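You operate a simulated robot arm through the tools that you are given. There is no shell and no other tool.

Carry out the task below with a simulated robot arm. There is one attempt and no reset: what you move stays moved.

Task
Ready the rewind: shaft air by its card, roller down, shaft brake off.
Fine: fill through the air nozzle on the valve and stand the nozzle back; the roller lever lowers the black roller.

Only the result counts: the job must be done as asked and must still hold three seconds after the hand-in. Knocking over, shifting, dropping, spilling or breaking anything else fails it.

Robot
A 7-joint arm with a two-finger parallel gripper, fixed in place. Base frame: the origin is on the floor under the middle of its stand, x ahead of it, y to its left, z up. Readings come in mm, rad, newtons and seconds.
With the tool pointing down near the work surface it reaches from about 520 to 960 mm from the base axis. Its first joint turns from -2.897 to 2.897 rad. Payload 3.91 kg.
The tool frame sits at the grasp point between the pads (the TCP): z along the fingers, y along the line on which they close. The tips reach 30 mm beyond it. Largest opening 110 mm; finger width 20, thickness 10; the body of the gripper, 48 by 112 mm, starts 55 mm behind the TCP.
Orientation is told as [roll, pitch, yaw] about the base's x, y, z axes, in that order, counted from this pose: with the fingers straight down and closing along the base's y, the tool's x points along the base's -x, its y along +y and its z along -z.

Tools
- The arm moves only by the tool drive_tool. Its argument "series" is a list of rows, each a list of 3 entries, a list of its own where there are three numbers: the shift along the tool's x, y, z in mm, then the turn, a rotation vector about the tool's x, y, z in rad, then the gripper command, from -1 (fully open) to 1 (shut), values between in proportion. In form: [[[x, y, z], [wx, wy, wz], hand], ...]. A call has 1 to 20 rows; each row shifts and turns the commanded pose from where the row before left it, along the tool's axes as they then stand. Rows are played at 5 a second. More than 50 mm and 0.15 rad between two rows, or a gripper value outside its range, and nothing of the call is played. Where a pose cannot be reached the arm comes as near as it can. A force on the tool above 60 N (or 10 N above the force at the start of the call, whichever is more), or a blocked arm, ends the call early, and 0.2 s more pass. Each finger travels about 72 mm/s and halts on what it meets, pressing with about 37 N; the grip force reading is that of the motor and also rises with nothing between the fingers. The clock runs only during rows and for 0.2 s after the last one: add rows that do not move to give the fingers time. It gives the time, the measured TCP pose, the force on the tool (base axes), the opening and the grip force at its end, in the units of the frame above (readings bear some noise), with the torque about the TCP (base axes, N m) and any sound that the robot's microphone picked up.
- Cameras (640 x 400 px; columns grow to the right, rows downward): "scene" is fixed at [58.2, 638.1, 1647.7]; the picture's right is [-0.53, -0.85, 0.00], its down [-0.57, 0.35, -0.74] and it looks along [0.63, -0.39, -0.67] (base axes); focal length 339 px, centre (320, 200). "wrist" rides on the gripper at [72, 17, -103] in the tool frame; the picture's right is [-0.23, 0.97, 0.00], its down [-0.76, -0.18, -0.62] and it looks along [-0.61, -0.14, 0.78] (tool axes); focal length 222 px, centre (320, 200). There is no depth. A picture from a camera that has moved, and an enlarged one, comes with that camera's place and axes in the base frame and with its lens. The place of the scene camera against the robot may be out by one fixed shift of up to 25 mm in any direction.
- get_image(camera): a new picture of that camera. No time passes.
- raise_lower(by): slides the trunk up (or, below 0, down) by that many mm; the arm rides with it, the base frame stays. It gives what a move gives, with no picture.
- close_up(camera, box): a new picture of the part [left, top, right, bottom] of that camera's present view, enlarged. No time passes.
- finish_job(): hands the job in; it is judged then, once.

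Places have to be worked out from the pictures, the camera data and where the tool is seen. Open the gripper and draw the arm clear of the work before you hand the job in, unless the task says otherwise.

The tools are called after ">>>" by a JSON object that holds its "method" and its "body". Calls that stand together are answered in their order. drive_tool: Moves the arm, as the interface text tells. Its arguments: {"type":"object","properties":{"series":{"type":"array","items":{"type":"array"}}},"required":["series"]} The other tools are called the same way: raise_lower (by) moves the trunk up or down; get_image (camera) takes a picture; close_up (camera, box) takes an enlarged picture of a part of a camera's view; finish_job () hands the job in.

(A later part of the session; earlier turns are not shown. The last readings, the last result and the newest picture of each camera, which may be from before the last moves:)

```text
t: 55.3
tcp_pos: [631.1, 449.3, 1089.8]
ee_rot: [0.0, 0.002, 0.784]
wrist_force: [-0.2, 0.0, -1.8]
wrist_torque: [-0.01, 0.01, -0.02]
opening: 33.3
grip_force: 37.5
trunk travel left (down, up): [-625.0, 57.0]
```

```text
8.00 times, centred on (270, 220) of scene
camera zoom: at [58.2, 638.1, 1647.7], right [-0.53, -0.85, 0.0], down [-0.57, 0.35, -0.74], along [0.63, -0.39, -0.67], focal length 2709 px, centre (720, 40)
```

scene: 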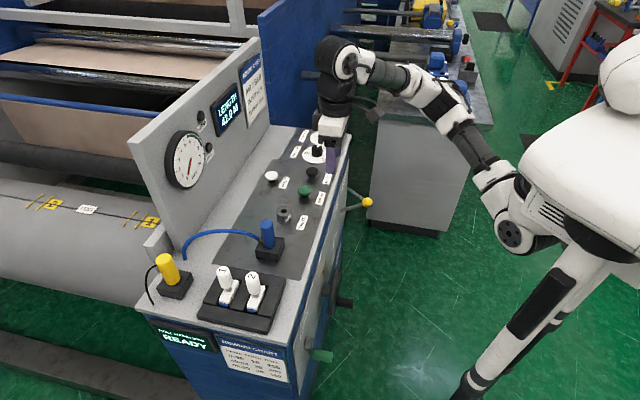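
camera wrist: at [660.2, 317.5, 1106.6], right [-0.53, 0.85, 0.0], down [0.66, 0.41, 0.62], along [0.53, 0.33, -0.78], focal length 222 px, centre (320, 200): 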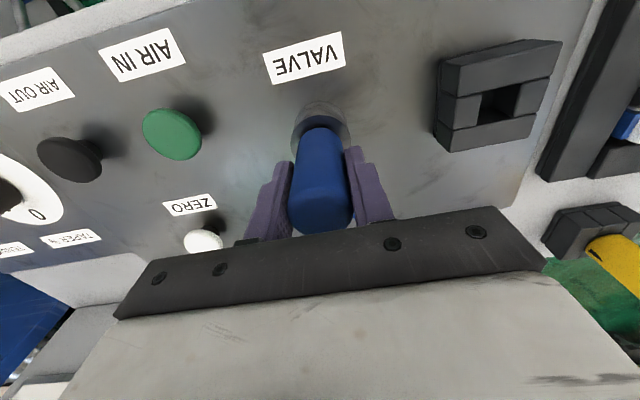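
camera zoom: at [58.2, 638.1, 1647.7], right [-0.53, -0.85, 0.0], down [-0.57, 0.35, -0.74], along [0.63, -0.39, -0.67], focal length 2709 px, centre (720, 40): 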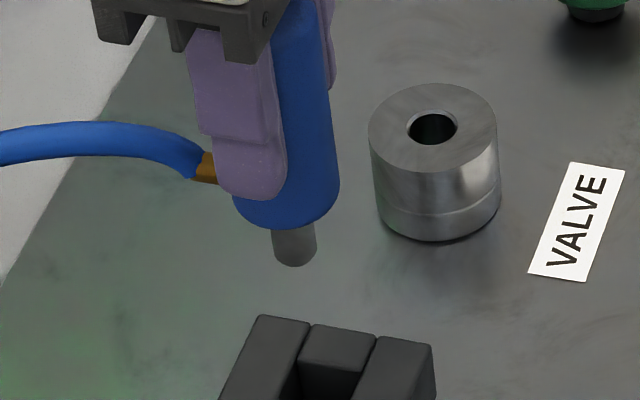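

The stand socket is now centred on the nozzle axis. Lowering until the tip is just above the socket, then checking.

>>> {"method": "drive_tool", "body": {"series": [[[0, 0, 30], [0, 0, 0], 1], [[0, 0, 27], [0, 0, 0], 1], [[0, 0, 0], [0, 0, 0], 1]]}}

>>> {"method": "close_up", "body": {"camera": "scene", "box": [250, 210, 300, 260]}}

>>> {"method": "close_up", "body": {"camera": "wrist", "box": [270, 50, 370, 140]}}

```text
t: 56.1
tcp_pos: [631.6, 449.3, 1033.4]
ee_rot: [0.0, 0.002, 0.787]
wrist_force: [0.1, -0.5, -2.4]
wrist_torque: [0.01, 0.02, 0.0]
opening: 33.2
grip_force: 37.2
trunk travel left (down, up): [-625.0, 57.0]
```

```text
8.00 times, centred on (275, 235) of scene
camera zoom: at [58.2, 638.1, 1647.7], right [-0.53, -0.85, 0.0], down [-0.57, 0.35, -0.74], along [0.63, -0.39, -0.67], focal length 2709 px, centre (680, -80)
```

zoom: 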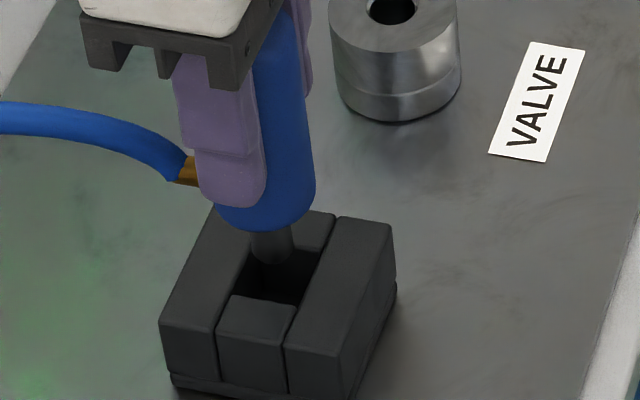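

```text
4.44 times, centred on (320, 95) of wrist
camera zoom: at [567.5, 410.3, 1137.6], right [-0.53, 0.85, 0.0], down [0.66, 0.41, 0.62], along [0.53, 0.33, -0.78], focal length 987 px, centre (320, 667)
```

zoom: 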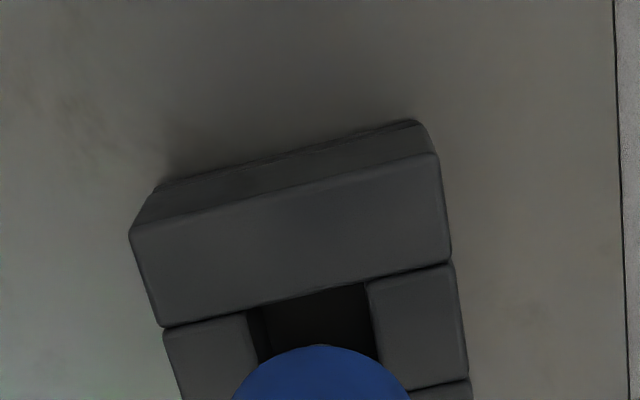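

Tip is heading into the socket. Lowering slowly.

>>> {"method": "drive_tool", "body": {"series": [[[0, 0, 5], [0, 0, 0], 1], [[0, 0, 5], [0, 0, 0], 1], [[0, 0, 5], [0, 0, 0], 1], [[0, 0, 5], [0, 0, 0], 1], [[0, 0, 5], [0, 0, 0], 1], [[0, 0, 5], [0, 0, 0], 1], [[0, 0, 0], [0, 0, 0], 1]]}}

>>> {"method": "close_up", "body": {"camera": "scene", "box": [250, 210, 300, 260]}}

```text
t: 57.7
tcp_pos: [630.0, 449.0, 1002.6]
ee_rot: [0.001, 0.0, 0.786]
wrist_force: [0.2, -0.9, -2.2]
wrist_torque: [0.02, 0.02, -0.01]
opening: 33.3
grip_force: 37.1
trunk travel left (down, up): [-625.0, 57.0]
```

```text
8.00 times, centred on (275, 235) of scene
camera zoom: at [58.2, 638.1, 1647.7], right [-0.53, -0.85, 0.0], down [-0.57, 0.35, -0.74], along [0.63, -0.39, -0.67], focal length 2709 px, centre (680, -80)
```

zoom: 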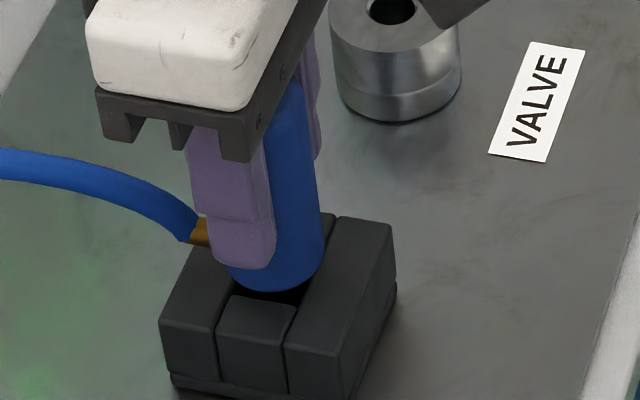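

The tip is inside the socket with no side load. Going on in 2 mm steps to contact.

>>> {"method": "drive_tool", "body": {"series": [[[0, 0, 2], [0, 0, 0], 1], [[0, 0, 2], [0, 0, 0], 1], [[0, 0, 2], [0, 0, 0], 1], [[0, 0, 0], [0, 0, 0], 1]]}}

>>> {"method": "close_up", "body": {"camera": "scene", "box": [250, 210, 300, 260]}}

```text
t: 58.7
tcp_pos: [631.6, 448.7, 998.0]
ee_rot: [-0.001, 0.002, 0.785]
wrist_force: [-0.2, 1.0, -2.1]
wrist_torque: [0.01, -0.01, 0.03]
opening: 33.5
grip_force: 37.0
trunk travel left (down, up): [-625.0, 57.0]
```

```text
8.00 times, centred on (275, 235) of scene
camera zoom: at [58.2, 638.1, 1647.7], right [-0.53, -0.85, 0.0], down [-0.57, 0.35, -0.74], along [0.63, -0.39, -0.67], focal length 2709 px, centre (680, -80)
```

zoom: 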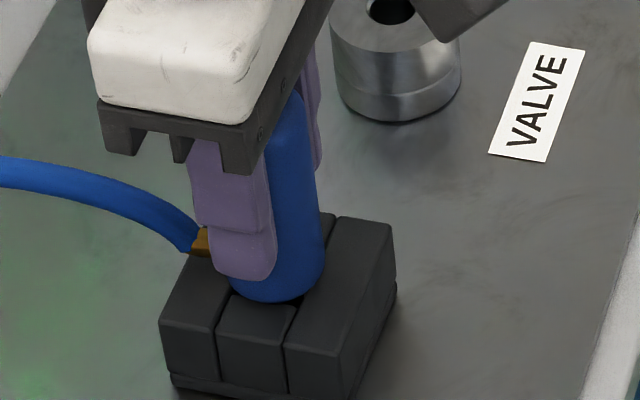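

>>> {"method": "drive_tool", "body": {"series": [[[0, 0, 2], [0, 0, 0], 1], [[0, 0, 2], [0, 0, 0], 1], [[0, 0, 0], [0, 0, 0], 1]]}}

>>> {"method": "close_up", "body": {"camera": "scene", "box": [250, 210, 300, 260]}}

```text
t: 59.5
tcp_pos: [630.7, 448.2, 996.1]
ee_rot: [0.0, -0.005, 0.787]
wrist_force: [2.8, 0.2, 16.5]
wrist_torque: [-0.23, -0.05, 0.0]
opening: 33.5
grip_force: 37.6
trunk travel left (down, up): [-625.0, 57.0]
```

```text
8.00 times, centred on (275, 235) of scene
camera zoom: at [58.2, 638.1, 1647.7], right [-0.53, -0.85, 0.0], down [-0.57, 0.35, -0.74], along [0.63, -0.39, -0.67], focal length 2709 px, centre (680, -80)
```

zoom: 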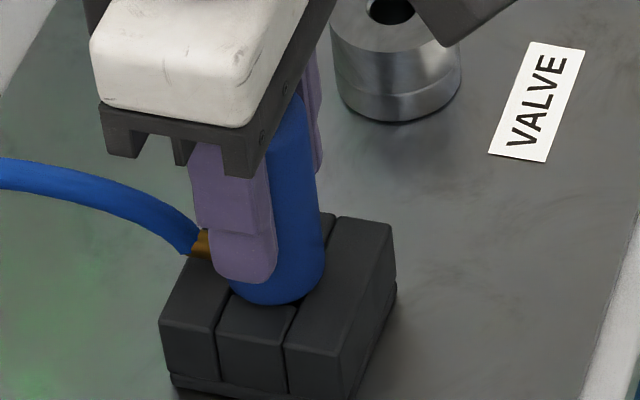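

Contact at z≈996 (+18 N): seated in the stand. I'll relieve the load and release, then rise straight up.

>>> {"method": "drive_tool", "body": {"series": [[[0, 0, -2.5], [0, 0, 0], 1], [[0, 0, 0], [0, 0, 0], 1], [[0, 0, 0], [0, 0, 0], 0.3], [[0, 0, 0], [0, 0, 0], 0], [[0, 0, 0], [0, 0, 0], -0.36], [[0, 0, 0], [0, 0, 0], -0.36], [[0, 0, 0], [0, 0, 0], -0.36]]}}

>>> {"method": "get_image", "body": {"camera": "wrist"}}

>>> {"method": "close_up", "body": {"camera": "scene", "box": [240, 200, 310, 260]}}

```text
t: 61.1
tcp_pos: [631.5, 448.6, 996.8]
ee_rot: [0.001, 0.0, 0.784]
wrist_force: [0.6, 0.3, 0.0]
wrist_torque: [0.0, -0.01, 0.01]
opening: 74.8
grip_force: 0.1
trunk travel left (down, up): [-625.0, 57.0]
```

```text
taken
camera wrist: at [567.5, 410.6, 1100.8], right [-0.53, 0.85, 0.0], down [0.66, 0.41, 0.62], along [0.53, 0.33, -0.78], focal length 222 px, centre (320, 200)
```

wrist: 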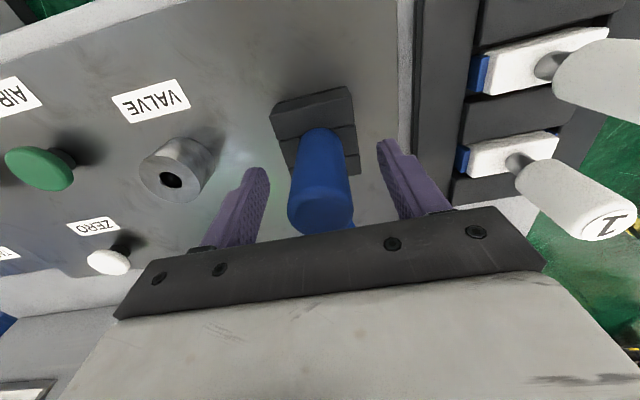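

```text
6.67 times, centred on (275, 230) of scene
camera zoom: at [58.2, 638.1, 1647.7], right [-0.53, -0.85, 0.0], down [-0.57, 0.35, -0.74], along [0.63, -0.39, -0.67], focal length 2258 px, centre (620, 0)
```

zoom: 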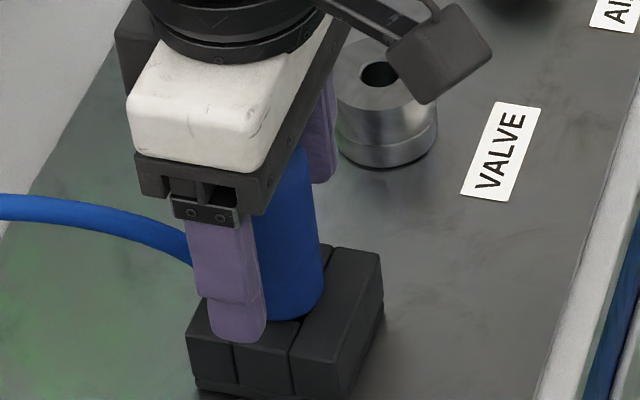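

The nozzle stands back in its holder. I'll rise clear and travel to the front side near the levers.

>>> {"method": "drive_tool", "body": {"series": [[[0, 0, -40], [0, 0, 0], -0.36], [[0, 0, -40], [0, 0, 0], -0.36], [[0, 0, -40], [0, 0, 0], -0.36], [[27.8, -39.2, 0], [0, 0, 0], -1], [[27.8, -39.2, 0], [0, 0, 0], -1], [[27.8, -39.2, 0], [0, 0, 0], -1], [[27.8, -39.2, 0], [0, 0, 0], -1], [[27.8, -39.2, 0], [0, 0, 0], -1], [[27.8, -39.2, 0], [0, 0, 0], -1], [[27.8, -39.2, 0], [0, 0, 0], -1], [[27.8, -39.2, 0], [0, 0, 0], -1], [[27.8, -39.2, 0], [0, 0, 0], -1], [[27.8, -39.2, 0], [0, 0, 0], -1], [[27.8, -39.2, 0], [0, 0, 0], -1], [[27.8, -39.2, 0], [0, 0, 0], -1], [[0, 0, 0], [0, 0, 0], -1]]}}

>>> {"method": "raise_lower", "body": {"by": -150}}

>>> {"method": "get_image", "body": {"camera": "wrist"}}

>>> {"method": "get_image", "body": {"camera": "scene"}}

```text
t: 64.5
tcp_pos: [686.3, -48.7, 1106.8]
ee_rot: [-0.001, -0.001, 0.782]
wrist_force: [0.5, 0.3, -0.5]
wrist_torque: [0.0, -0.02, 0.0]
opening: 110.1
grip_force: 0.2
out of reach, approached as far as the arm can: row 14, 15
trunk travel left (down, up): [-625.0, 57.0]
```

```text
t: 66.3
tcp_pos: [686.0, -48.1, 958.0]
ee_rot: [-0.001, -0.001, 0.782]
wrist_force: [0.2, 0.0, 0.2]
wrist_torque: [0.03, -0.01, -0.01]
opening: 109.9
grip_force: 0.0
trunk travel left (down, up): [-475.0, 207.0]
```

```text
taken
camera wrist: at [622.1, -86.7, 1062.2], right [-0.52, 0.85, 0.0], down [0.67, 0.41, 0.62], along [0.53, 0.33, -0.78], focal length 222 px, centre (320, 200)
```

wrist: 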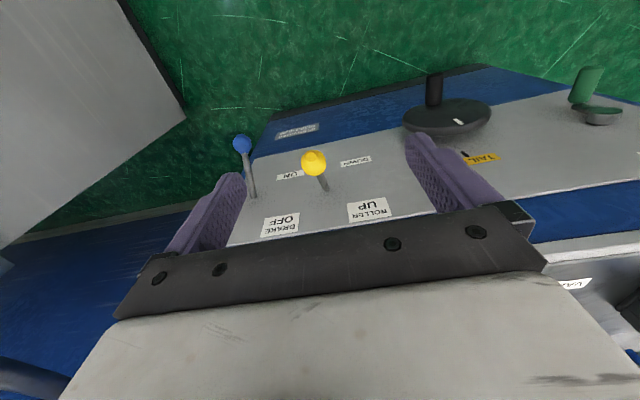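

```text
taken
```

scene: 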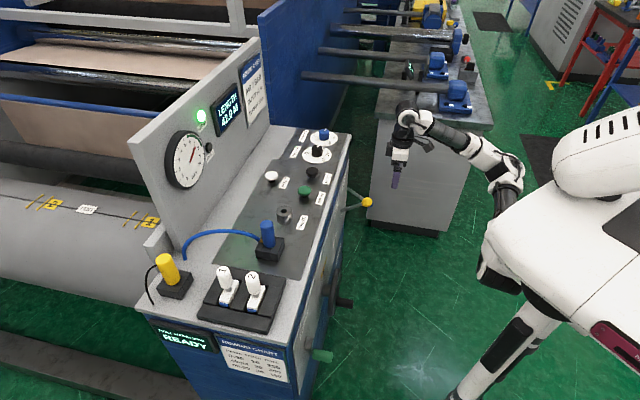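

Two rows were beyond reach at that height; now with the trunk lower I'll send a still row to see where the commanded pose stands.

>>> {"method": "drive_tool", "body": {"series": [[[0, 0, 0], [0, 0, 0], -1], [[0, 0, 0], [0, 0, 0], -1]]}}

>>> {"method": "close_up", "body": {"camera": "wrist", "box": [220, 110, 420, 250]}}

```text
t: 66.9
tcp_pos: [685.9, -48.9, 957.1]
ee_rot: [0.001, -0.001, 0.782]
wrist_force: [0.3, 0.0, 0.0]
wrist_torque: [0.02, 0.0, 0.02]
opening: 109.9
grip_force: 0.1
trunk travel left (down, up): [-475.0, 207.0]
```

```text
2.86 times, centred on (320, 180) of wrist
camera zoom: at [622.2, -86.7, 1062.0], right [-0.52, 0.85, 0.0], down [0.67, 0.41, 0.62], along [0.53, 0.33, -0.78], focal length 635 px, centre (320, 257)
```

zoom: 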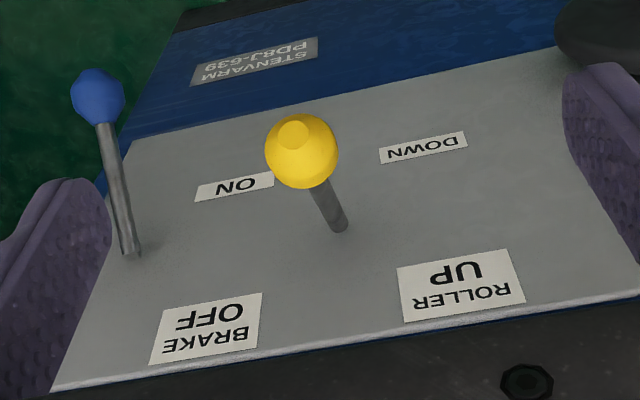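

Yellow ball triangulates to (767,−7.5,768), pivot on the panel near (850,72,686), so the lever is ~36° up. I'll move to directly above the yellow ball with open fingers.

>>> {"method": "drive_tool", "body": {"series": [[[-28.7, -9.4, 0], [0, 0, 0], -1], [[-28.7, -9.4, 0], [0, 0, 0], -1], [[-28.7, -9.4, 0], [0, 0, 0], -1], [[0, 0, 0], [0, 0, 0], -1], [[0, 0, 0], [0, 0, 0], -1]]}}

>>> {"method": "get_image", "body": {"camera": "wrist"}}

>>> {"method": "close_up", "body": {"camera": "scene", "box": [310, 110, 430, 230]}}

```text
t: 68.1
tcp_pos: [725.4, -14.8, 955.0]
ee_rot: [0.0, 0.001, 0.778]
wrist_force: [-0.3, -0.2, -0.2]
wrist_torque: [0.0, -0.03, -0.01]
opening: 109.9
grip_force: 0.0
out of reach, approached as far as the arm can: row 1, 2, 3
trunk travel left (down, up): [-475.0, 207.0]
```

```text
taken
camera wrist: at [661.2, -53.1, 1058.2], right [-0.52, 0.85, 0.0], down [0.67, 0.41, 0.62], along [0.53, 0.32, -0.78], focal length 222 px, centre (320, 200)
```

wrist: 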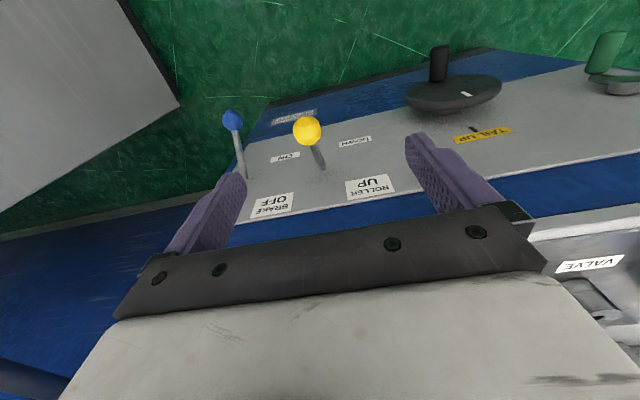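

```text
3.33 times, centred on (370, 170) of scene
camera zoom: at [58.2, 638.1, 1647.7], right [-0.53, -0.85, 0.0], down [-0.57, 0.35, -0.74], along [0.63, -0.39, -0.67], focal length 1129 px, centre (153, 300)
```

zoom: 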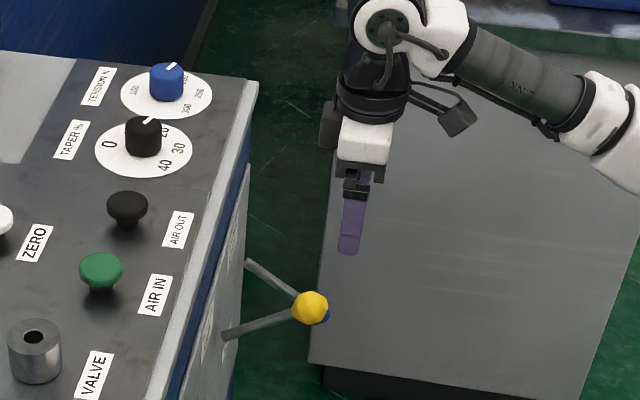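

The arm hits a wrist limit with 45° yaw out here, so I'll reduce the yaw to about 0.45 rad and then continue toward the ball.

>>> {"method": "drive_tool", "body": {"series": [[[0, 0, 0], [0, 0, 0.11], -1], [[0, 0, 0], [0, 0, 0.11], -1], [[0, 0, 0], [0, 0, 0.11], -1], [[0, 0, 0], [0, 0, 0], -1]]}}

>>> {"method": "get_image", "body": {"camera": "wrist"}}

```text
t: 69.1
tcp_pos: [725.9, -15.4, 953.3]
ee_rot: [-0.002, -0.001, 0.45]
wrist_force: [-0.6, 0.8, 0.2]
wrist_torque: [0.01, 0.02, 0.02]
opening: 110.0
grip_force: 0.0
trunk travel left (down, up): [-475.0, 207.0]
```

```text
taken
camera wrist: at [652.4, -30.9, 1058.0], right [-0.22, 0.98, 0.0], down [0.76, 0.17, 0.62], along [0.61, 0.14, -0.78], focal length 222 px, centre (320, 200)
```

wrist: 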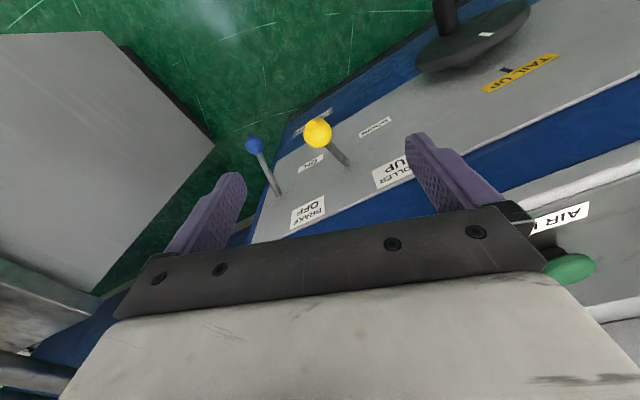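

Yaw is now 0.45 with no reach problem. Moving the remaining ~42 mm to above the yellow ball.

>>> {"method": "drive_tool", "body": {"series": [[[-20.2, -5.3, 0], [0, 0, 0], -1], [[-20.2, -5.3, 0], [0, 0, 0], -1], [[0, 0, 0], [0, 0, 0], -1], [[0, 0, 0], [0, 0, 0], -1]]}}

>>> {"method": "close_up", "body": {"camera": "wrist", "box": [220, 50, 420, 190]}}

>>> {"method": "close_up", "body": {"camera": "scene", "box": [310, 110, 430, 230]}}

```text
t: 70.1
tcp_pos: [766.7, -7.4, 953.5]
ee_rot: [0.0, -0.001, 0.452]
wrist_force: [0.2, -0.1, 0.1]
wrist_torque: [0.01, 0.01, -0.02]
opening: 110.0
grip_force: 0.1
trunk travel left (down, up): [-475.0, 207.0]
```

```text
2.86 times, centred on (320, 120) of wrist
camera zoom: at [693.4, -22.7, 1058.2], right [-0.22, 0.98, 0.0], down [0.76, 0.17, 0.62], along [0.61, 0.14, -0.78], focal length 635 px, centre (320, 429)
```

zoom: 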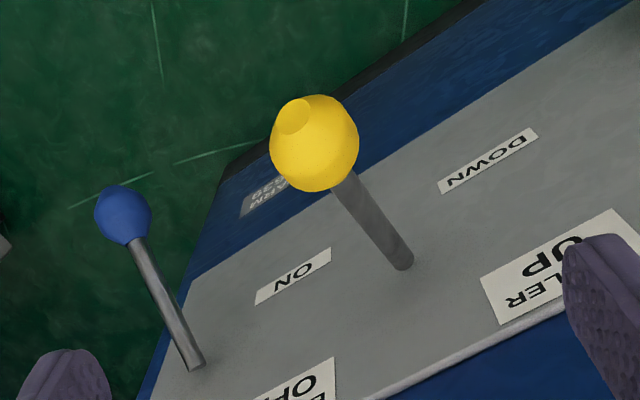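

```text
3.33 times, centred on (370, 170) of scene
camera zoom: at [58.2, 638.1, 1647.7], right [-0.53, -0.85, 0.0], down [-0.57, 0.35, -0.74], along [0.63, -0.39, -0.67], focal length 1129 px, centre (153, 300)
```

zoom: 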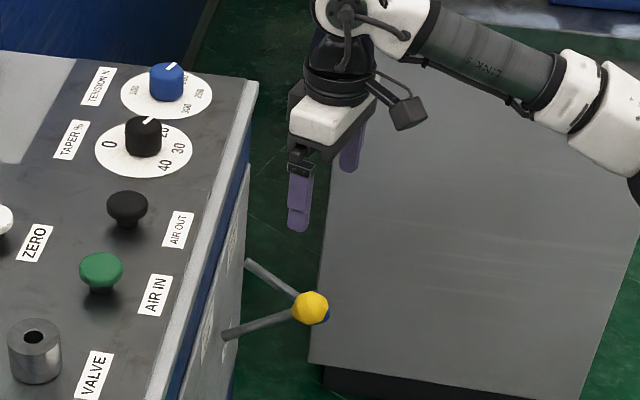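

The ball is within ~2.5 mm of the tool axis. I'll correct that, then lower the trunk 165 mm so the open fingers straddle the ball.

>>> {"method": "drive_tool", "body": {"series": [[[0, -2.5, 0], [0, 0, 0], -1], [[0, 0, 0], [0, 0, 0], -1]]}}

>>> {"method": "raise_lower", "body": {"by": -130}}

>>> {"method": "get_image", "body": {"camera": "wrist"}}

>>> {"method": "close_up", "body": {"camera": "scene", "box": [310, 110, 430, 230]}}

```text
t: 70.7
tcp_pos: [767.7, -8.9, 952.7]
ee_rot: [0.0, 0.0, 0.449]
wrist_force: [0.7, -0.1, -0.1]
wrist_torque: [0.01, 0.02, 0.0]
opening: 109.9
grip_force: 0.1
trunk travel left (down, up): [-475.0, 207.0]
```

```text
t: 72.3
tcp_pos: [768.4, -8.7, 824.5]
ee_rot: [-0.001, 0.001, 0.452]
wrist_force: [-0.2, -0.7, 1.0]
wrist_torque: [-0.01, -0.01, -0.01]
opening: 110.0
grip_force: 0.2
trunk travel left (down, up): [-345.0, 337.0]
```

```text
taken
camera wrist: at [694.4, -24.9, 928.2], right [-0.22, 0.98, 0.0], down [0.76, 0.17, 0.62], along [0.61, 0.14, -0.78], focal length 222 px, centre (320, 200)
```

wrist: 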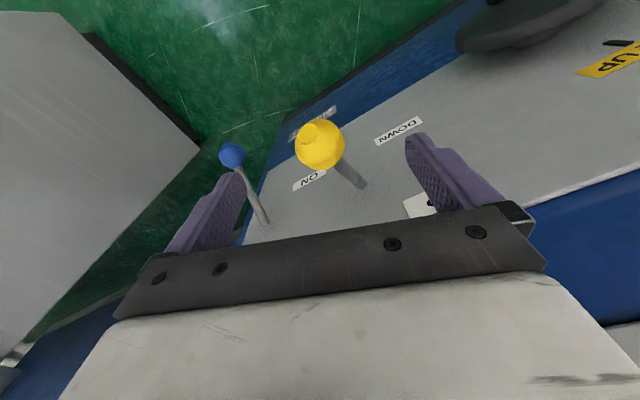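

```text
3.33 times, centred on (370, 170) of scene
camera zoom: at [58.2, 638.1, 1647.7], right [-0.53, -0.85, 0.0], down [-0.57, 0.35, -0.74], along [0.63, -0.39, -0.67], focal length 1129 px, centre (153, 300)
```

zoom: 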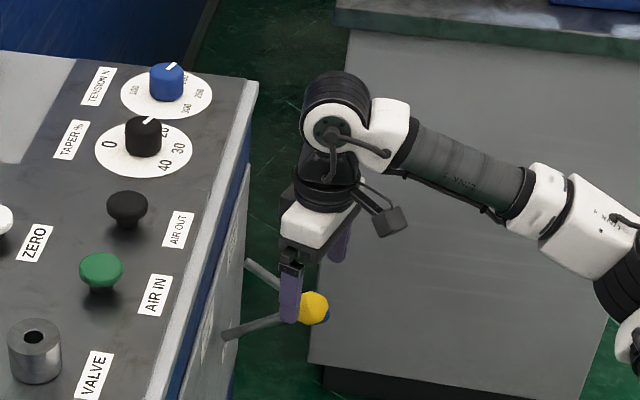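

Ball is centred between the fingers (row and column match the tool axis). Lowering 54 mm to put the pads at ball height, then closing.

>>> {"method": "drive_tool", "body": {"series": [[[0, 0, 27], [0, 0, 0], -1], [[0, 0, 27], [0, 0, 0], -1], [[0, 0, 0], [0, 0, 0], -1], [[0, 0, 0], [0, 0, 0], -1]]}}

>>> {"method": "get_image", "body": {"camera": "wrist"}}

>>> {"method": "close_up", "body": {"camera": "scene", "box": [310, 110, 430, 230]}}

```text
t: 73.3
tcp_pos: [768.0, -8.6, 770.0]
ee_rot: [0.0, 0.0, 0.452]
wrist_force: [-0.2, 0.1, -0.5]
wrist_torque: [-0.02, -0.01, 0.07]
opening: 110.0
grip_force: 0.0
trunk travel left (down, up): [-345.0, 337.0]
```

```text
taken
camera wrist: at [694.6, -24.4, 874.1], right [-0.22, 0.98, 0.0], down [0.76, 0.17, 0.62], along [0.61, 0.14, -0.78], focal length 222 px, centre (320, 200)
```

wrist: 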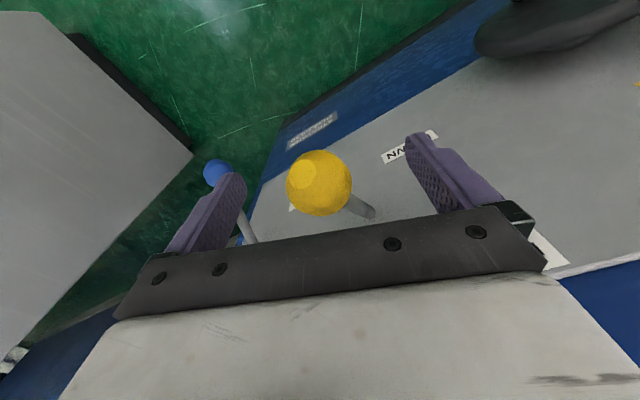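

```text
3.33 times, centred on (370, 170) of scene
camera zoom: at [58.2, 638.1, 1647.7], right [-0.53, -0.85, 0.0], down [-0.57, 0.35, -0.74], along [0.63, -0.39, -0.67], focal length 1129 px, centre (153, 300)
```

zoom: 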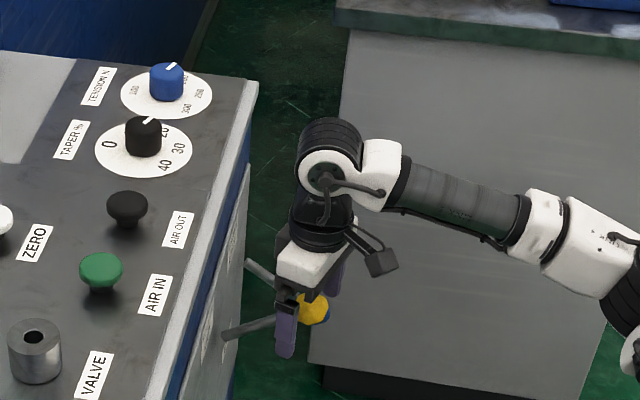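

Ball (Ø≈37) is at the TCP. Closing on it.

>>> {"method": "drive_tool", "body": {"series": [[[0, 0, 0], [0, 0, 0], 0], [[0, 0, 0], [0, 0, 0], 0.3], [[0, 0, 0], [0, 0, 0], 1], [[0, 0, 0], [0, 0, 0], 1], [[0, 0, 0], [0, 0, 0], 1], [[0, 0, 0], [0, 0, 0], 1]]}}

>>> {"method": "get_image", "body": {"camera": "wrist"}}

```text
t: 74.7
tcp_pos: [767.5, -9.7, 769.7]
ee_rot: [0.0, 0.0, 0.451]
wrist_force: [3.7, -5.1, 0.6]
wrist_torque: [-0.02, -0.19, 0.14]
opening: 37.4
grip_force: 45.1
trunk travel left (down, up): [-345.0, 337.0]
```

```text
taken
camera wrist: at [694.8, -24.8, 874.2], right [-0.22, 0.98, 0.0], down [0.76, 0.17, 0.62], along [0.61, 0.14, -0.78], focal length 222 px, centre (320, 200)
```

wrist: 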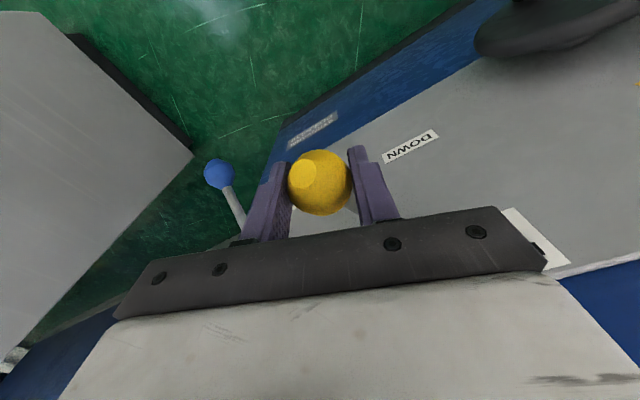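

Ball gripped at TCP (767.5,−9.5,770). I'll start driving it along the lever's arc downward (pivot ≈ n 650, z 686), first two steps, watching force.

>>> {"method": "drive_tool", "body": {"series": [[[3.8, -1.3, 6.2], [0, 0, 0], 1], [[3.8, -1.3, 6.2], [0, 0, 0], 1], [[3.2, -1.1, 6.6], [0, 0, 0], 1], [[3.2, -1.1, 6.6], [0, 0, 0], 1]]}}

>>> {"method": "close_up", "body": {"camera": "scene", "box": [310, 130, 430, 230]}}

>>> {"method": "get_image", "body": {"camera": "wrist"}}

```text
t: 75.7
tcp_pos: [757.2, -19.0, 743.9]
ee_rot: [-0.001, -0.002, 0.453]
wrist_force: [17.2, 3.4, 6.3]
wrist_torque: [1.0, -1.01, -0.09]
opening: 37.5
grip_force: 45.0
trunk travel left (down, up): [-345.0, 337.0]
```

```text
4.00 times, centred on (370, 180) of scene
camera zoom: at [58.2, 638.1, 1647.7], right [-0.53, -0.85, 0.0], down [-0.57, 0.35, -0.74], along [0.63, -0.39, -0.67], focal length 1355 px, centre (120, 280)
```

zoom: 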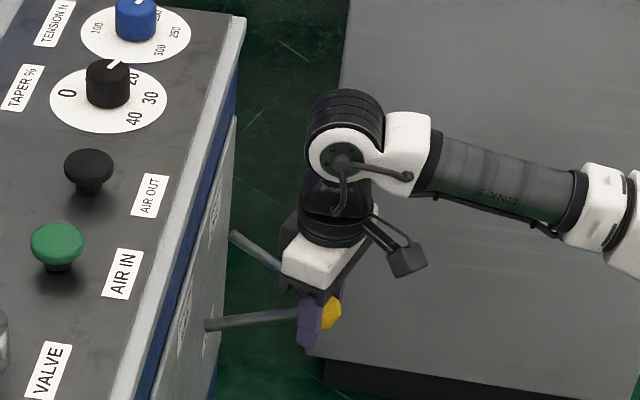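

```text
taken
camera wrist: at [684.4, -34.9, 848.0], right [-0.22, 0.98, 0.0], down [0.76, 0.17, 0.62], along [0.61, 0.14, -0.78], focal length 222 px, centre (320, 200)
```

wrist: 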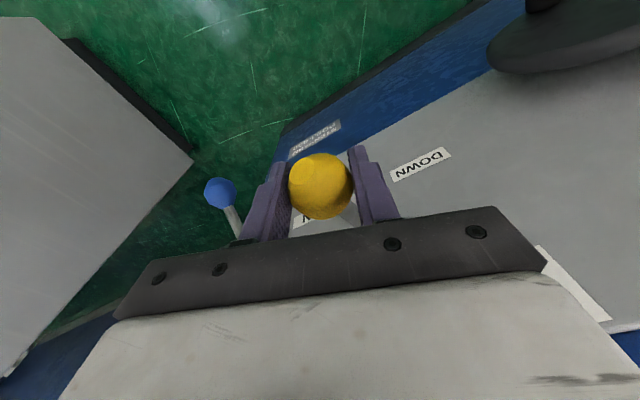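

The lever follows; force is moderate (≈15 N inward), so I'll use slightly less outward travel on the next steps.

>>> {"method": "drive_tool", "body": {"series": [[[4.2, -1.5, 15], [0, 0, 0], 1], [[2.8, -1.0, 13.3], [0, 0, 0], 1], [[1.9, -0.7, 13.8], [0, 0, 0], 1], [[0.4, -0.1, 13.9], [0, 0, 0], 1]]}}

>>> {"method": "get_image", "body": {"camera": "wrist"}}

```text
t: 76.7
tcp_pos: [750.3, -26.5, 688.7]
ee_rot: [0.0, -0.001, 0.451]
wrist_force: [6.1, -1.9, 10.3]
wrist_torque: [0.8, -0.87, 0.09]
opening: 37.5
grip_force: 44.8
trunk travel left (down, up): [-345.0, 337.0]
```

```text
taken
camera wrist: at [676.5, -42.3, 792.2], right [-0.22, 0.98, 0.0], down [0.76, 0.17, 0.62], along [0.61, 0.14, -0.78], focal length 222 px, centre (320, 200)
```

wrist: 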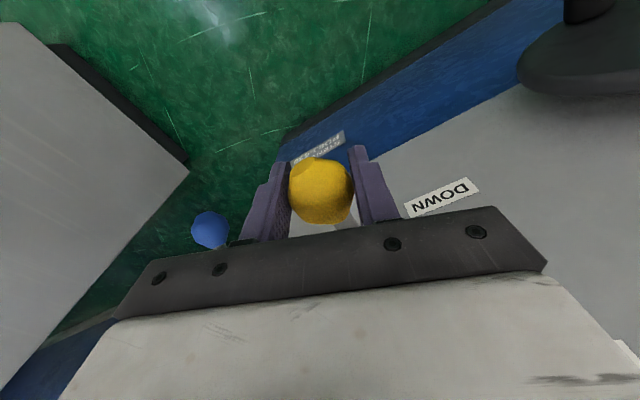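

Passing the horizontal with ~10 N. Continuing the lower half of the arc.

>>> {"method": "drive_tool", "body": {"series": [[[-0.7, 0.2, 13.9], [0, 0, 0], 1], [[-2.2, 0.75, 13.8], [0, 0, 0], 1], [[-3.3, 1.15, 13.3], [0, 0, 0], 1], [[-4.7, 1.6, 12.8], [0, 0, 0], 1]]}}

>>> {"method": "get_image", "body": {"camera": "wrist"}}

>>> {"method": "close_up", "body": {"camera": "scene", "box": [310, 130, 430, 250]}}

```text
t: 77.7
tcp_pos: [758.5, -18.6, 633.9]
ee_rot: [-0.001, -0.001, 0.452]
wrist_force: [-3.4, 1.2, 9.9]
wrist_torque: [0.96, -0.92, 0.12]
opening: 37.9
grip_force: 45.4
trunk travel left (down, up): [-345.0, 337.0]
```

```text
taken
camera wrist: at [684.9, -34.2, 738.8], right [-0.22, 0.98, 0.0], down [0.76, 0.17, 0.62], along [0.61, 0.14, -0.78], focal length 222 px, centre (320, 200)
```

wrist: 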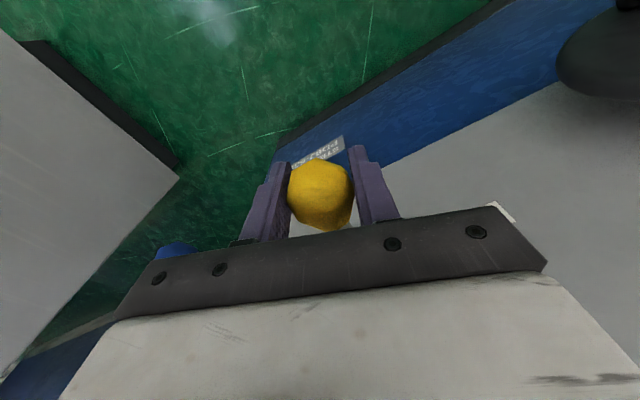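

```text
3.33 times, centred on (370, 190) of scene
camera zoom: at [58.2, 638.1, 1647.7], right [-0.53, -0.85, 0.0], down [-0.57, 0.35, -0.74], along [0.63, -0.39, -0.67], focal length 1129 px, centre (153, 233)
```

zoom: 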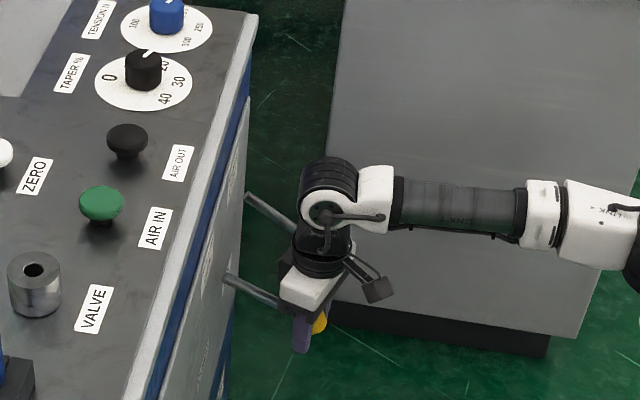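

No stop yet (≈10 N). Continuing in smaller steps toward the lower stop.

>>> {"method": "drive_tool", "body": {"series": [[[-2.9, 1.0, 6.4], [0, 0, 0], 1], [[-3.0, 1.0, 6.2], [0, 0, 0], 1], [[-3.4, 1.2, 6.0], [0, 0, 0], 1]]}}

>>> {"method": "get_image", "body": {"camera": "wrist"}}

```text
t: 78.5
tcp_pos: [764.7, -11.3, 615.6]
ee_rot: [0.0, 0.0, 0.451]
wrist_force: [-4.8, 1.8, 7.2]
wrist_torque: [0.9, -1.01, 0.21]
opening: 37.5
grip_force: 45.1
trunk travel left (down, up): [-345.0, 337.0]
```

```text
taken
camera wrist: at [691.8, -27.2, 720.4], right [-0.22, 0.98, 0.0], down [0.76, 0.17, 0.62], along [0.61, 0.14, -0.78], focal length 222 px, centre (320, 200)
```

wrist: 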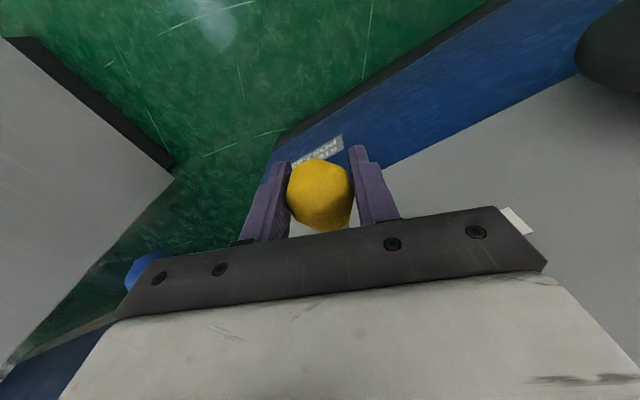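

Still moving at z≈616. Two more small steps.

>>> {"method": "drive_tool", "body": {"series": [[[-3.6, 1.25, 5.8], [0, 0, 0], 1], [[-3.8, 1.3, 5.6], [0, 0, 0], 1]]}}

>>> {"method": "close_up", "body": {"camera": "scene", "box": [310, 130, 430, 250]}}

```text
t: 79.1
tcp_pos: [767.5, -9.3, 612.1]
ee_rot: [-0.005, 0.007, 0.449]
wrist_force: [-19.3, -5.8, 30.2]
wrist_torque: [-0.21, 1.02, 0.2]
opening: 37.0
grip_force: 45.1
trunk travel left (down, up): [-345.0, 337.0]
stopped in row 2: the force on the tool passed its limit at 66 N (the readings are from after the stop); the commanded pose is now the measured one
```

```text
3.33 times, centred on (370, 190) of scene
camera zoom: at [58.2, 638.1, 1647.7], right [-0.53, -0.85, 0.0], down [-0.57, 0.35, -0.74], along [0.63, -0.39, -0.67], focal length 1129 px, centre (153, 233)
```

zoom: 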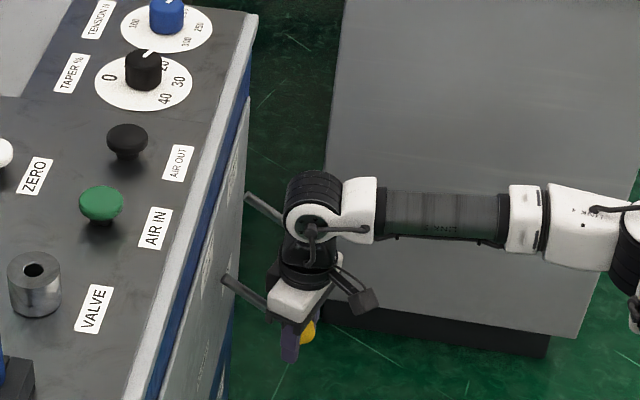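

The lever hit its lower stop (ball z≈612, 66 N). I'll relax slightly, open the fingers and check that it stays DOWN.

>>> {"method": "drive_tool", "body": {"series": [[[0, 0, -1], [0, 0, 0], 1], [[0, 0, 0], [0, 0, 0], 0.2], [[0, 0, 0], [0, 0, 0], -0.4], [[0, 0, 0], [0, 0, 0], -1], [[0, 0, 0], [0, 0, 0], -1], [[0, 0, 0], [0, 0, 0], -1]]}}

>>> {"method": "get_image", "body": {"camera": "wrist"}}

>>> {"method": "get_image", "body": {"camera": "scene"}}

```text
t: 80.5
tcp_pos: [770.1, -9.2, 607.8]
ee_rot: [-0.004, 0.008, 0.449]
wrist_force: [-0.1, -0.3, 0.3]
wrist_torque: [-0.02, 0.01, -0.03]
opening: 110.1
grip_force: 0.1
trunk travel left (down, up): [-345.0, 337.0]
```

```text
taken
camera wrist: at [696.1, -24.2, 713.2], right [-0.22, 0.98, -0.01], down [0.77, 0.18, 0.62], along [0.6, 0.13, -0.79], focal length 222 px, centre (320, 200)
```

wrist: 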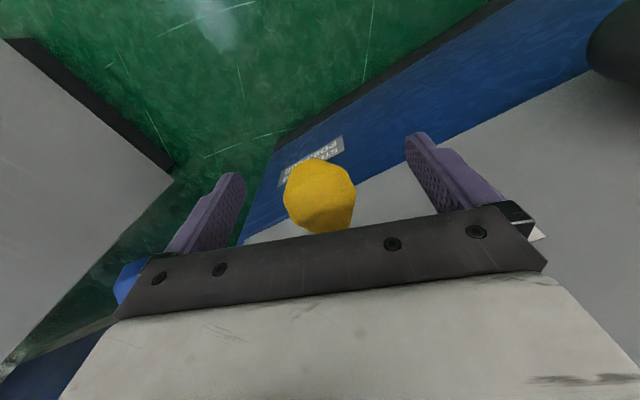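

```text
taken
```

scene: 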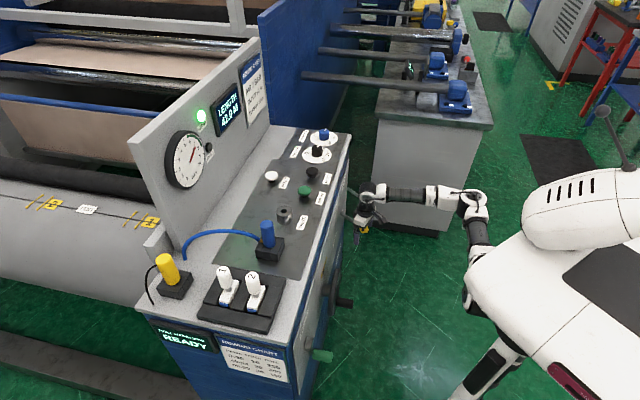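

Lever stays DOWN and the black roller has come down in the scene view. I'll zoom to confirm, then raise the trunk to lift clear.

>>> {"method": "close_up", "body": {"camera": "scene", "box": [0, 80, 180, 260]}}

>>> {"method": "raise_lower", "body": {"by": 165}}

>>> {"method": "get_image", "body": {"camera": "wrist"}}

>>> {"method": "close_up", "body": {"camera": "scene", "box": [310, 130, 430, 250]}}

```text
2.22 times, centred on (90, 170) of scene
camera zoom: at [58.2, 638.1, 1647.7], right [-0.53, -0.85, 0.0], down [-0.57, 0.35, -0.74], along [0.63, -0.39, -0.67], focal length 753 px, centre (831, 267)
```

zoom: 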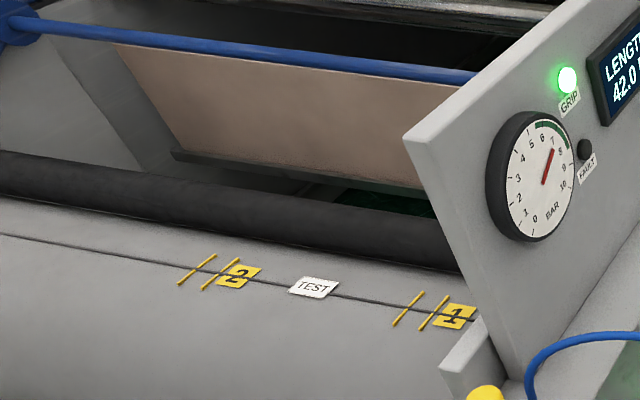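

```text
t: 82.4
tcp_pos: [769.2, -9.9, 771.9]
ee_rot: [-0.003, 0.01, 0.448]
wrist_force: [-0.2, -0.1, -0.8]
wrist_torque: [0.03, -0.01, -0.01]
opening: 110.0
grip_force: 0.1
trunk travel left (down, up): [-510.0, 172.0]
```

```text
taken
camera wrist: at [696.2, -24.2, 878.0], right [-0.22, 0.98, -0.01], down [0.77, 0.18, 0.62], along [0.6, 0.13, -0.79], focal length 222 px, centre (320, 200)
```

wrist: 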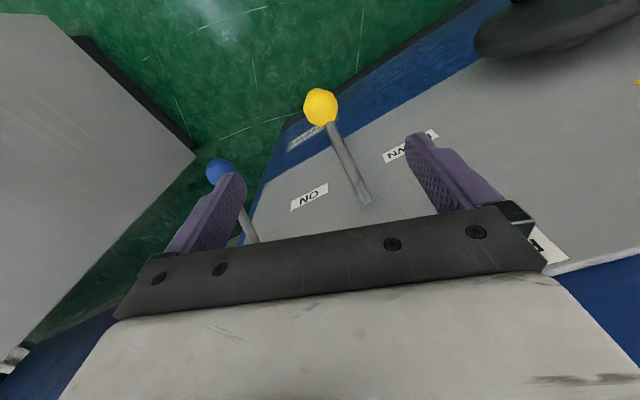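

```text
3.33 times, centred on (370, 190) of scene
camera zoom: at [58.2, 638.1, 1647.7], right [-0.53, -0.85, 0.0], down [-0.57, 0.35, -0.74], along [0.63, -0.39, -0.67], focal length 1129 px, centre (153, 233)
```

zoom: 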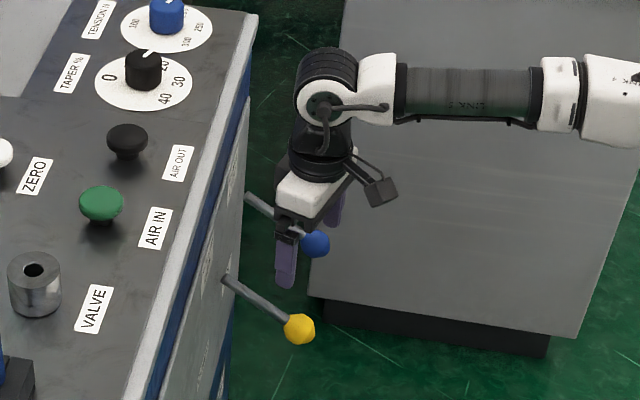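

Yellow lever rests DOWN, parallel to the blue one. Now I'll turn yaw to ~0.30 and move above the blue brake ball at about (877,−120).

>>> {"method": "drive_tool", "body": {"series": [[[0, 0, 0], [0, 0, 0.075], -1], [[0, 0, 0], [0, 0, 0.075], -1], [[-17.7, -34.3, 0], [0, 0, 0], -1], [[-17.7, -34.3, 0], [0, 0, 0], -1], [[-17.7, -34.3, 0], [0, 0, 0], -1], [[-17.9, -34.3, 0], [0, 0, 0], -1], [[0, 0, 0], [0, 0, 0], -1], [[0, 0, 0], [0, 0, 0], -1]]}}

>>> {"method": "get_image", "body": {"camera": "wrist"}}

>>> {"method": "close_up", "body": {"camera": "scene", "box": [310, 130, 430, 250]}}

```text
t: 84.2
tcp_pos: [864.5, -105.3, 773.7]
ee_rot: [-0.005, 0.01, 0.299]
wrist_force: [1.0, 0.0, 0.0]
wrist_torque: [-0.03, 0.03, -0.03]
opening: 110.2
grip_force: 0.0
out of reach, approached as far as the arm can: row 6
trunk travel left (down, up): [-510.0, 172.0]
```

```text
taken
camera wrist: at [789.1, -109.7, 879.1], right [-0.07, 1.0, -0.01], down [0.78, 0.06, 0.62], along [0.62, 0.04, -0.79], focal length 222 px, centre (320, 200)
```

wrist: 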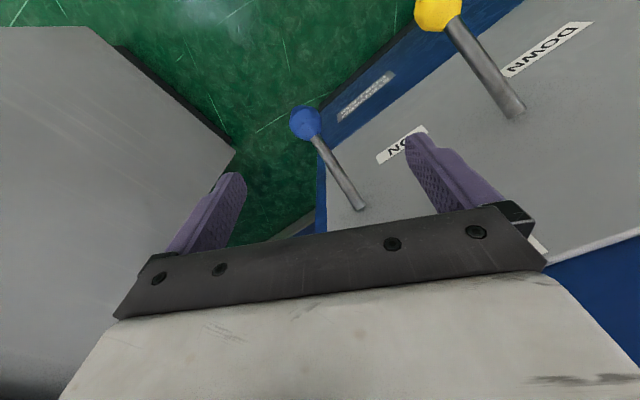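

```text
3.33 times, centred on (370, 190) of scene
camera zoom: at [58.2, 638.1, 1647.7], right [-0.53, -0.85, 0.0], down [-0.57, 0.35, -0.74], along [0.63, -0.39, -0.67], focal length 1129 px, centre (153, 233)
```

zoom: 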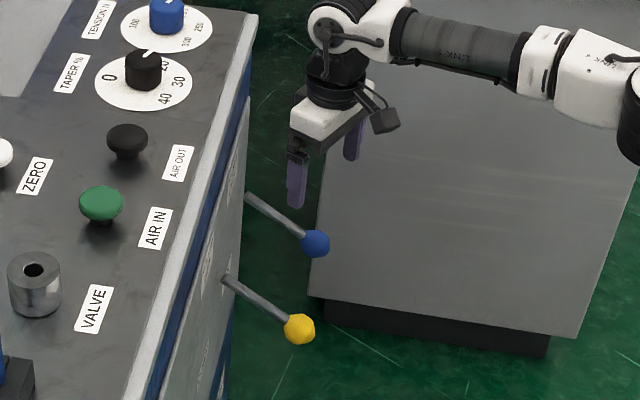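

Again the wrist limit; I'll reduce yaw to 0 and finish the move to above the blue ball.

>>> {"method": "drive_tool", "body": {"series": [[[0, 0, 0], [0.005, -0.01, 0.1], -1], [[0, 0, 0], [0, 0, 0.1], -1], [[0, 0, 0], [0, 0, 0.1], -1], [[-6.5, -7, 0], [0, 0, 0], -1], [[-6.5, -7, 0], [0, 0, 0], -1], [[0, 0, 0], [0, 0, 0], -1], [[0, 0, 0], [0, 0, 0], -1]]}}

>>> {"method": "get_image", "body": {"camera": "wrist"}}

```text
t: 85.8
tcp_pos: [876.3, -119.8, 773.7]
ee_rot: [-0.011, -0.006, 0.001]
wrist_force: [0.3, -0.7, -0.2]
wrist_torque: [0.03, -0.01, 0.01]
opening: 110.2
grip_force: 0.1
trunk travel left (down, up): [-510.0, 172.0]
```

```text
taken
camera wrist: at [802.8, -101.3, 877.5], right [0.23, 0.97, -0.01], down [0.76, -0.17, 0.63], along [0.61, -0.15, -0.78], focal length 222 px, centre (320, 200)
```

wrist: 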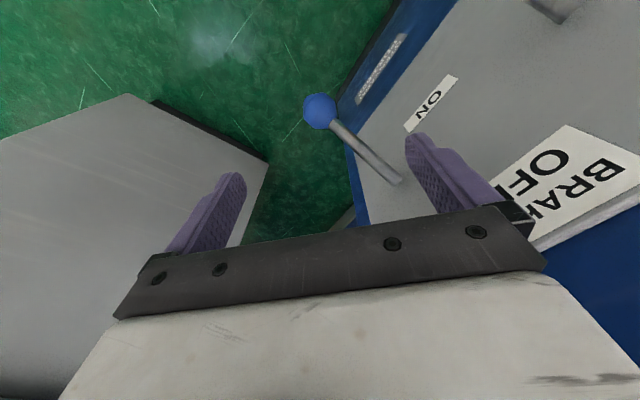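

Yaw 0 works and the TCP is above the ball. Zooming to measure the ball accurately.

>>> {"method": "close_up", "body": {"camera": "wrist", "box": [260, 70, 380, 170]}}

>>> {"method": "close_up", "body": {"camera": "scene", "box": [330, 150, 420, 230]}}

```text
4.00 times, centred on (320, 120) of wrist
camera zoom: at [802.8, -101.3, 877.5], right [0.23, 0.97, -0.01], down [0.76, -0.17, 0.63], along [0.61, -0.15, -0.78], focal length 888 px, centre (320, 520)
```

zoom: 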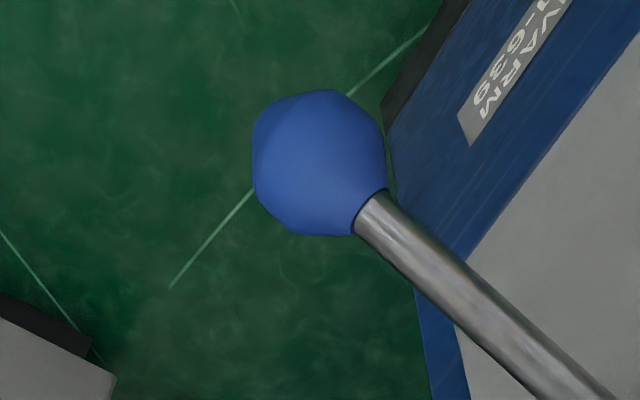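

```text
5.00 times, centred on (375, 190) of scene
camera zoom: at [58.2, 638.1, 1647.7], right [-0.53, -0.85, 0.0], down [-0.57, 0.35, -0.74], along [0.63, -0.39, -0.67], focal length 1693 px, centre (45, 250)
```

zoom: 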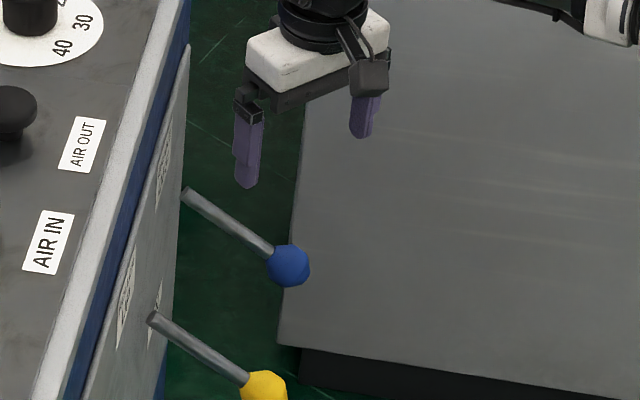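

Ball centre ≈ (879,−121.7,618). I'll correct the TCP by a few mm and lower the trunk so the open fingers straddle the blue ball.

>>> {"method": "drive_tool", "body": {"series": [[[-2.7, -1.9, 0], [0, 0, 0], -1], [[0, 0, 0], [0, 0, 0], -1]]}}

>>> {"method": "raise_lower", "body": {"by": -110}}

>>> {"method": "get_image", "body": {"camera": "wrist"}}

>>> {"method": "close_up", "body": {"camera": "scene", "box": [330, 150, 420, 230]}}

```text
t: 86.4
tcp_pos: [878.1, -122.5, 773.8]
ee_rot: [-0.009, -0.005, 0.0]
wrist_force: [0.1, 0.0, 0.0]
wrist_torque: [-0.01, -0.03, 0.01]
opening: 109.6
grip_force: 0.0
trunk travel left (down, up): [-510.0, 172.0]
```

```text
t: 87.8
tcp_pos: [879.1, -121.5, 664.3]
ee_rot: [-0.01, -0.005, 0.0]
wrist_force: [0.4, 0.0, 0.7]
wrist_torque: [-0.02, 0.0, -0.02]
opening: 110.0
grip_force: 0.0
trunk travel left (down, up): [-400.0, 282.0]
```

```text
taken
camera wrist: at [805.5, -103.1, 767.8], right [0.23, 0.97, -0.01], down [0.76, -0.17, 0.63], along [0.61, -0.15, -0.78], focal length 222 px, centre (320, 200)
```

wrist: 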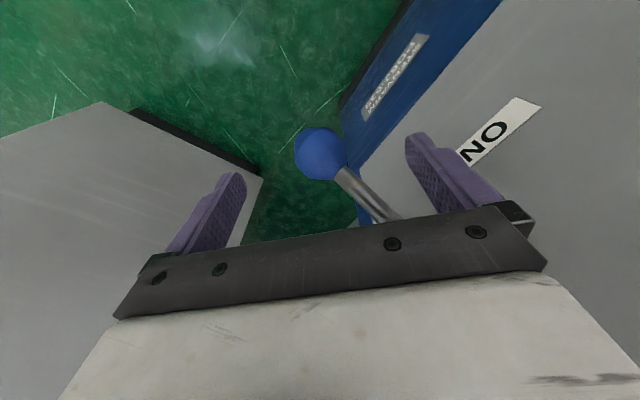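

```text
5.00 times, centred on (375, 190) of scene
camera zoom: at [58.2, 638.1, 1647.7], right [-0.53, -0.85, 0.0], down [-0.57, 0.35, -0.74], along [0.63, -0.39, -0.67], focal length 1693 px, centre (45, 250)
```

zoom: 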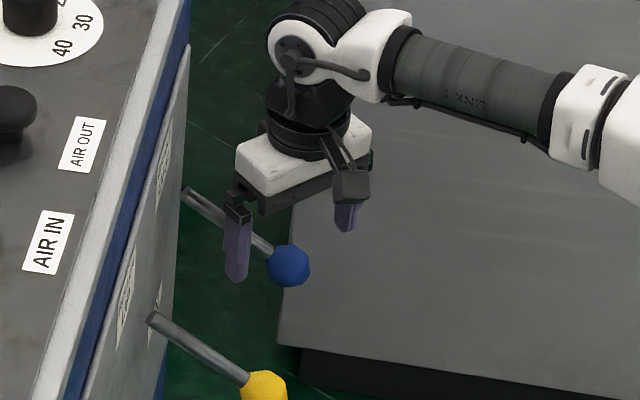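

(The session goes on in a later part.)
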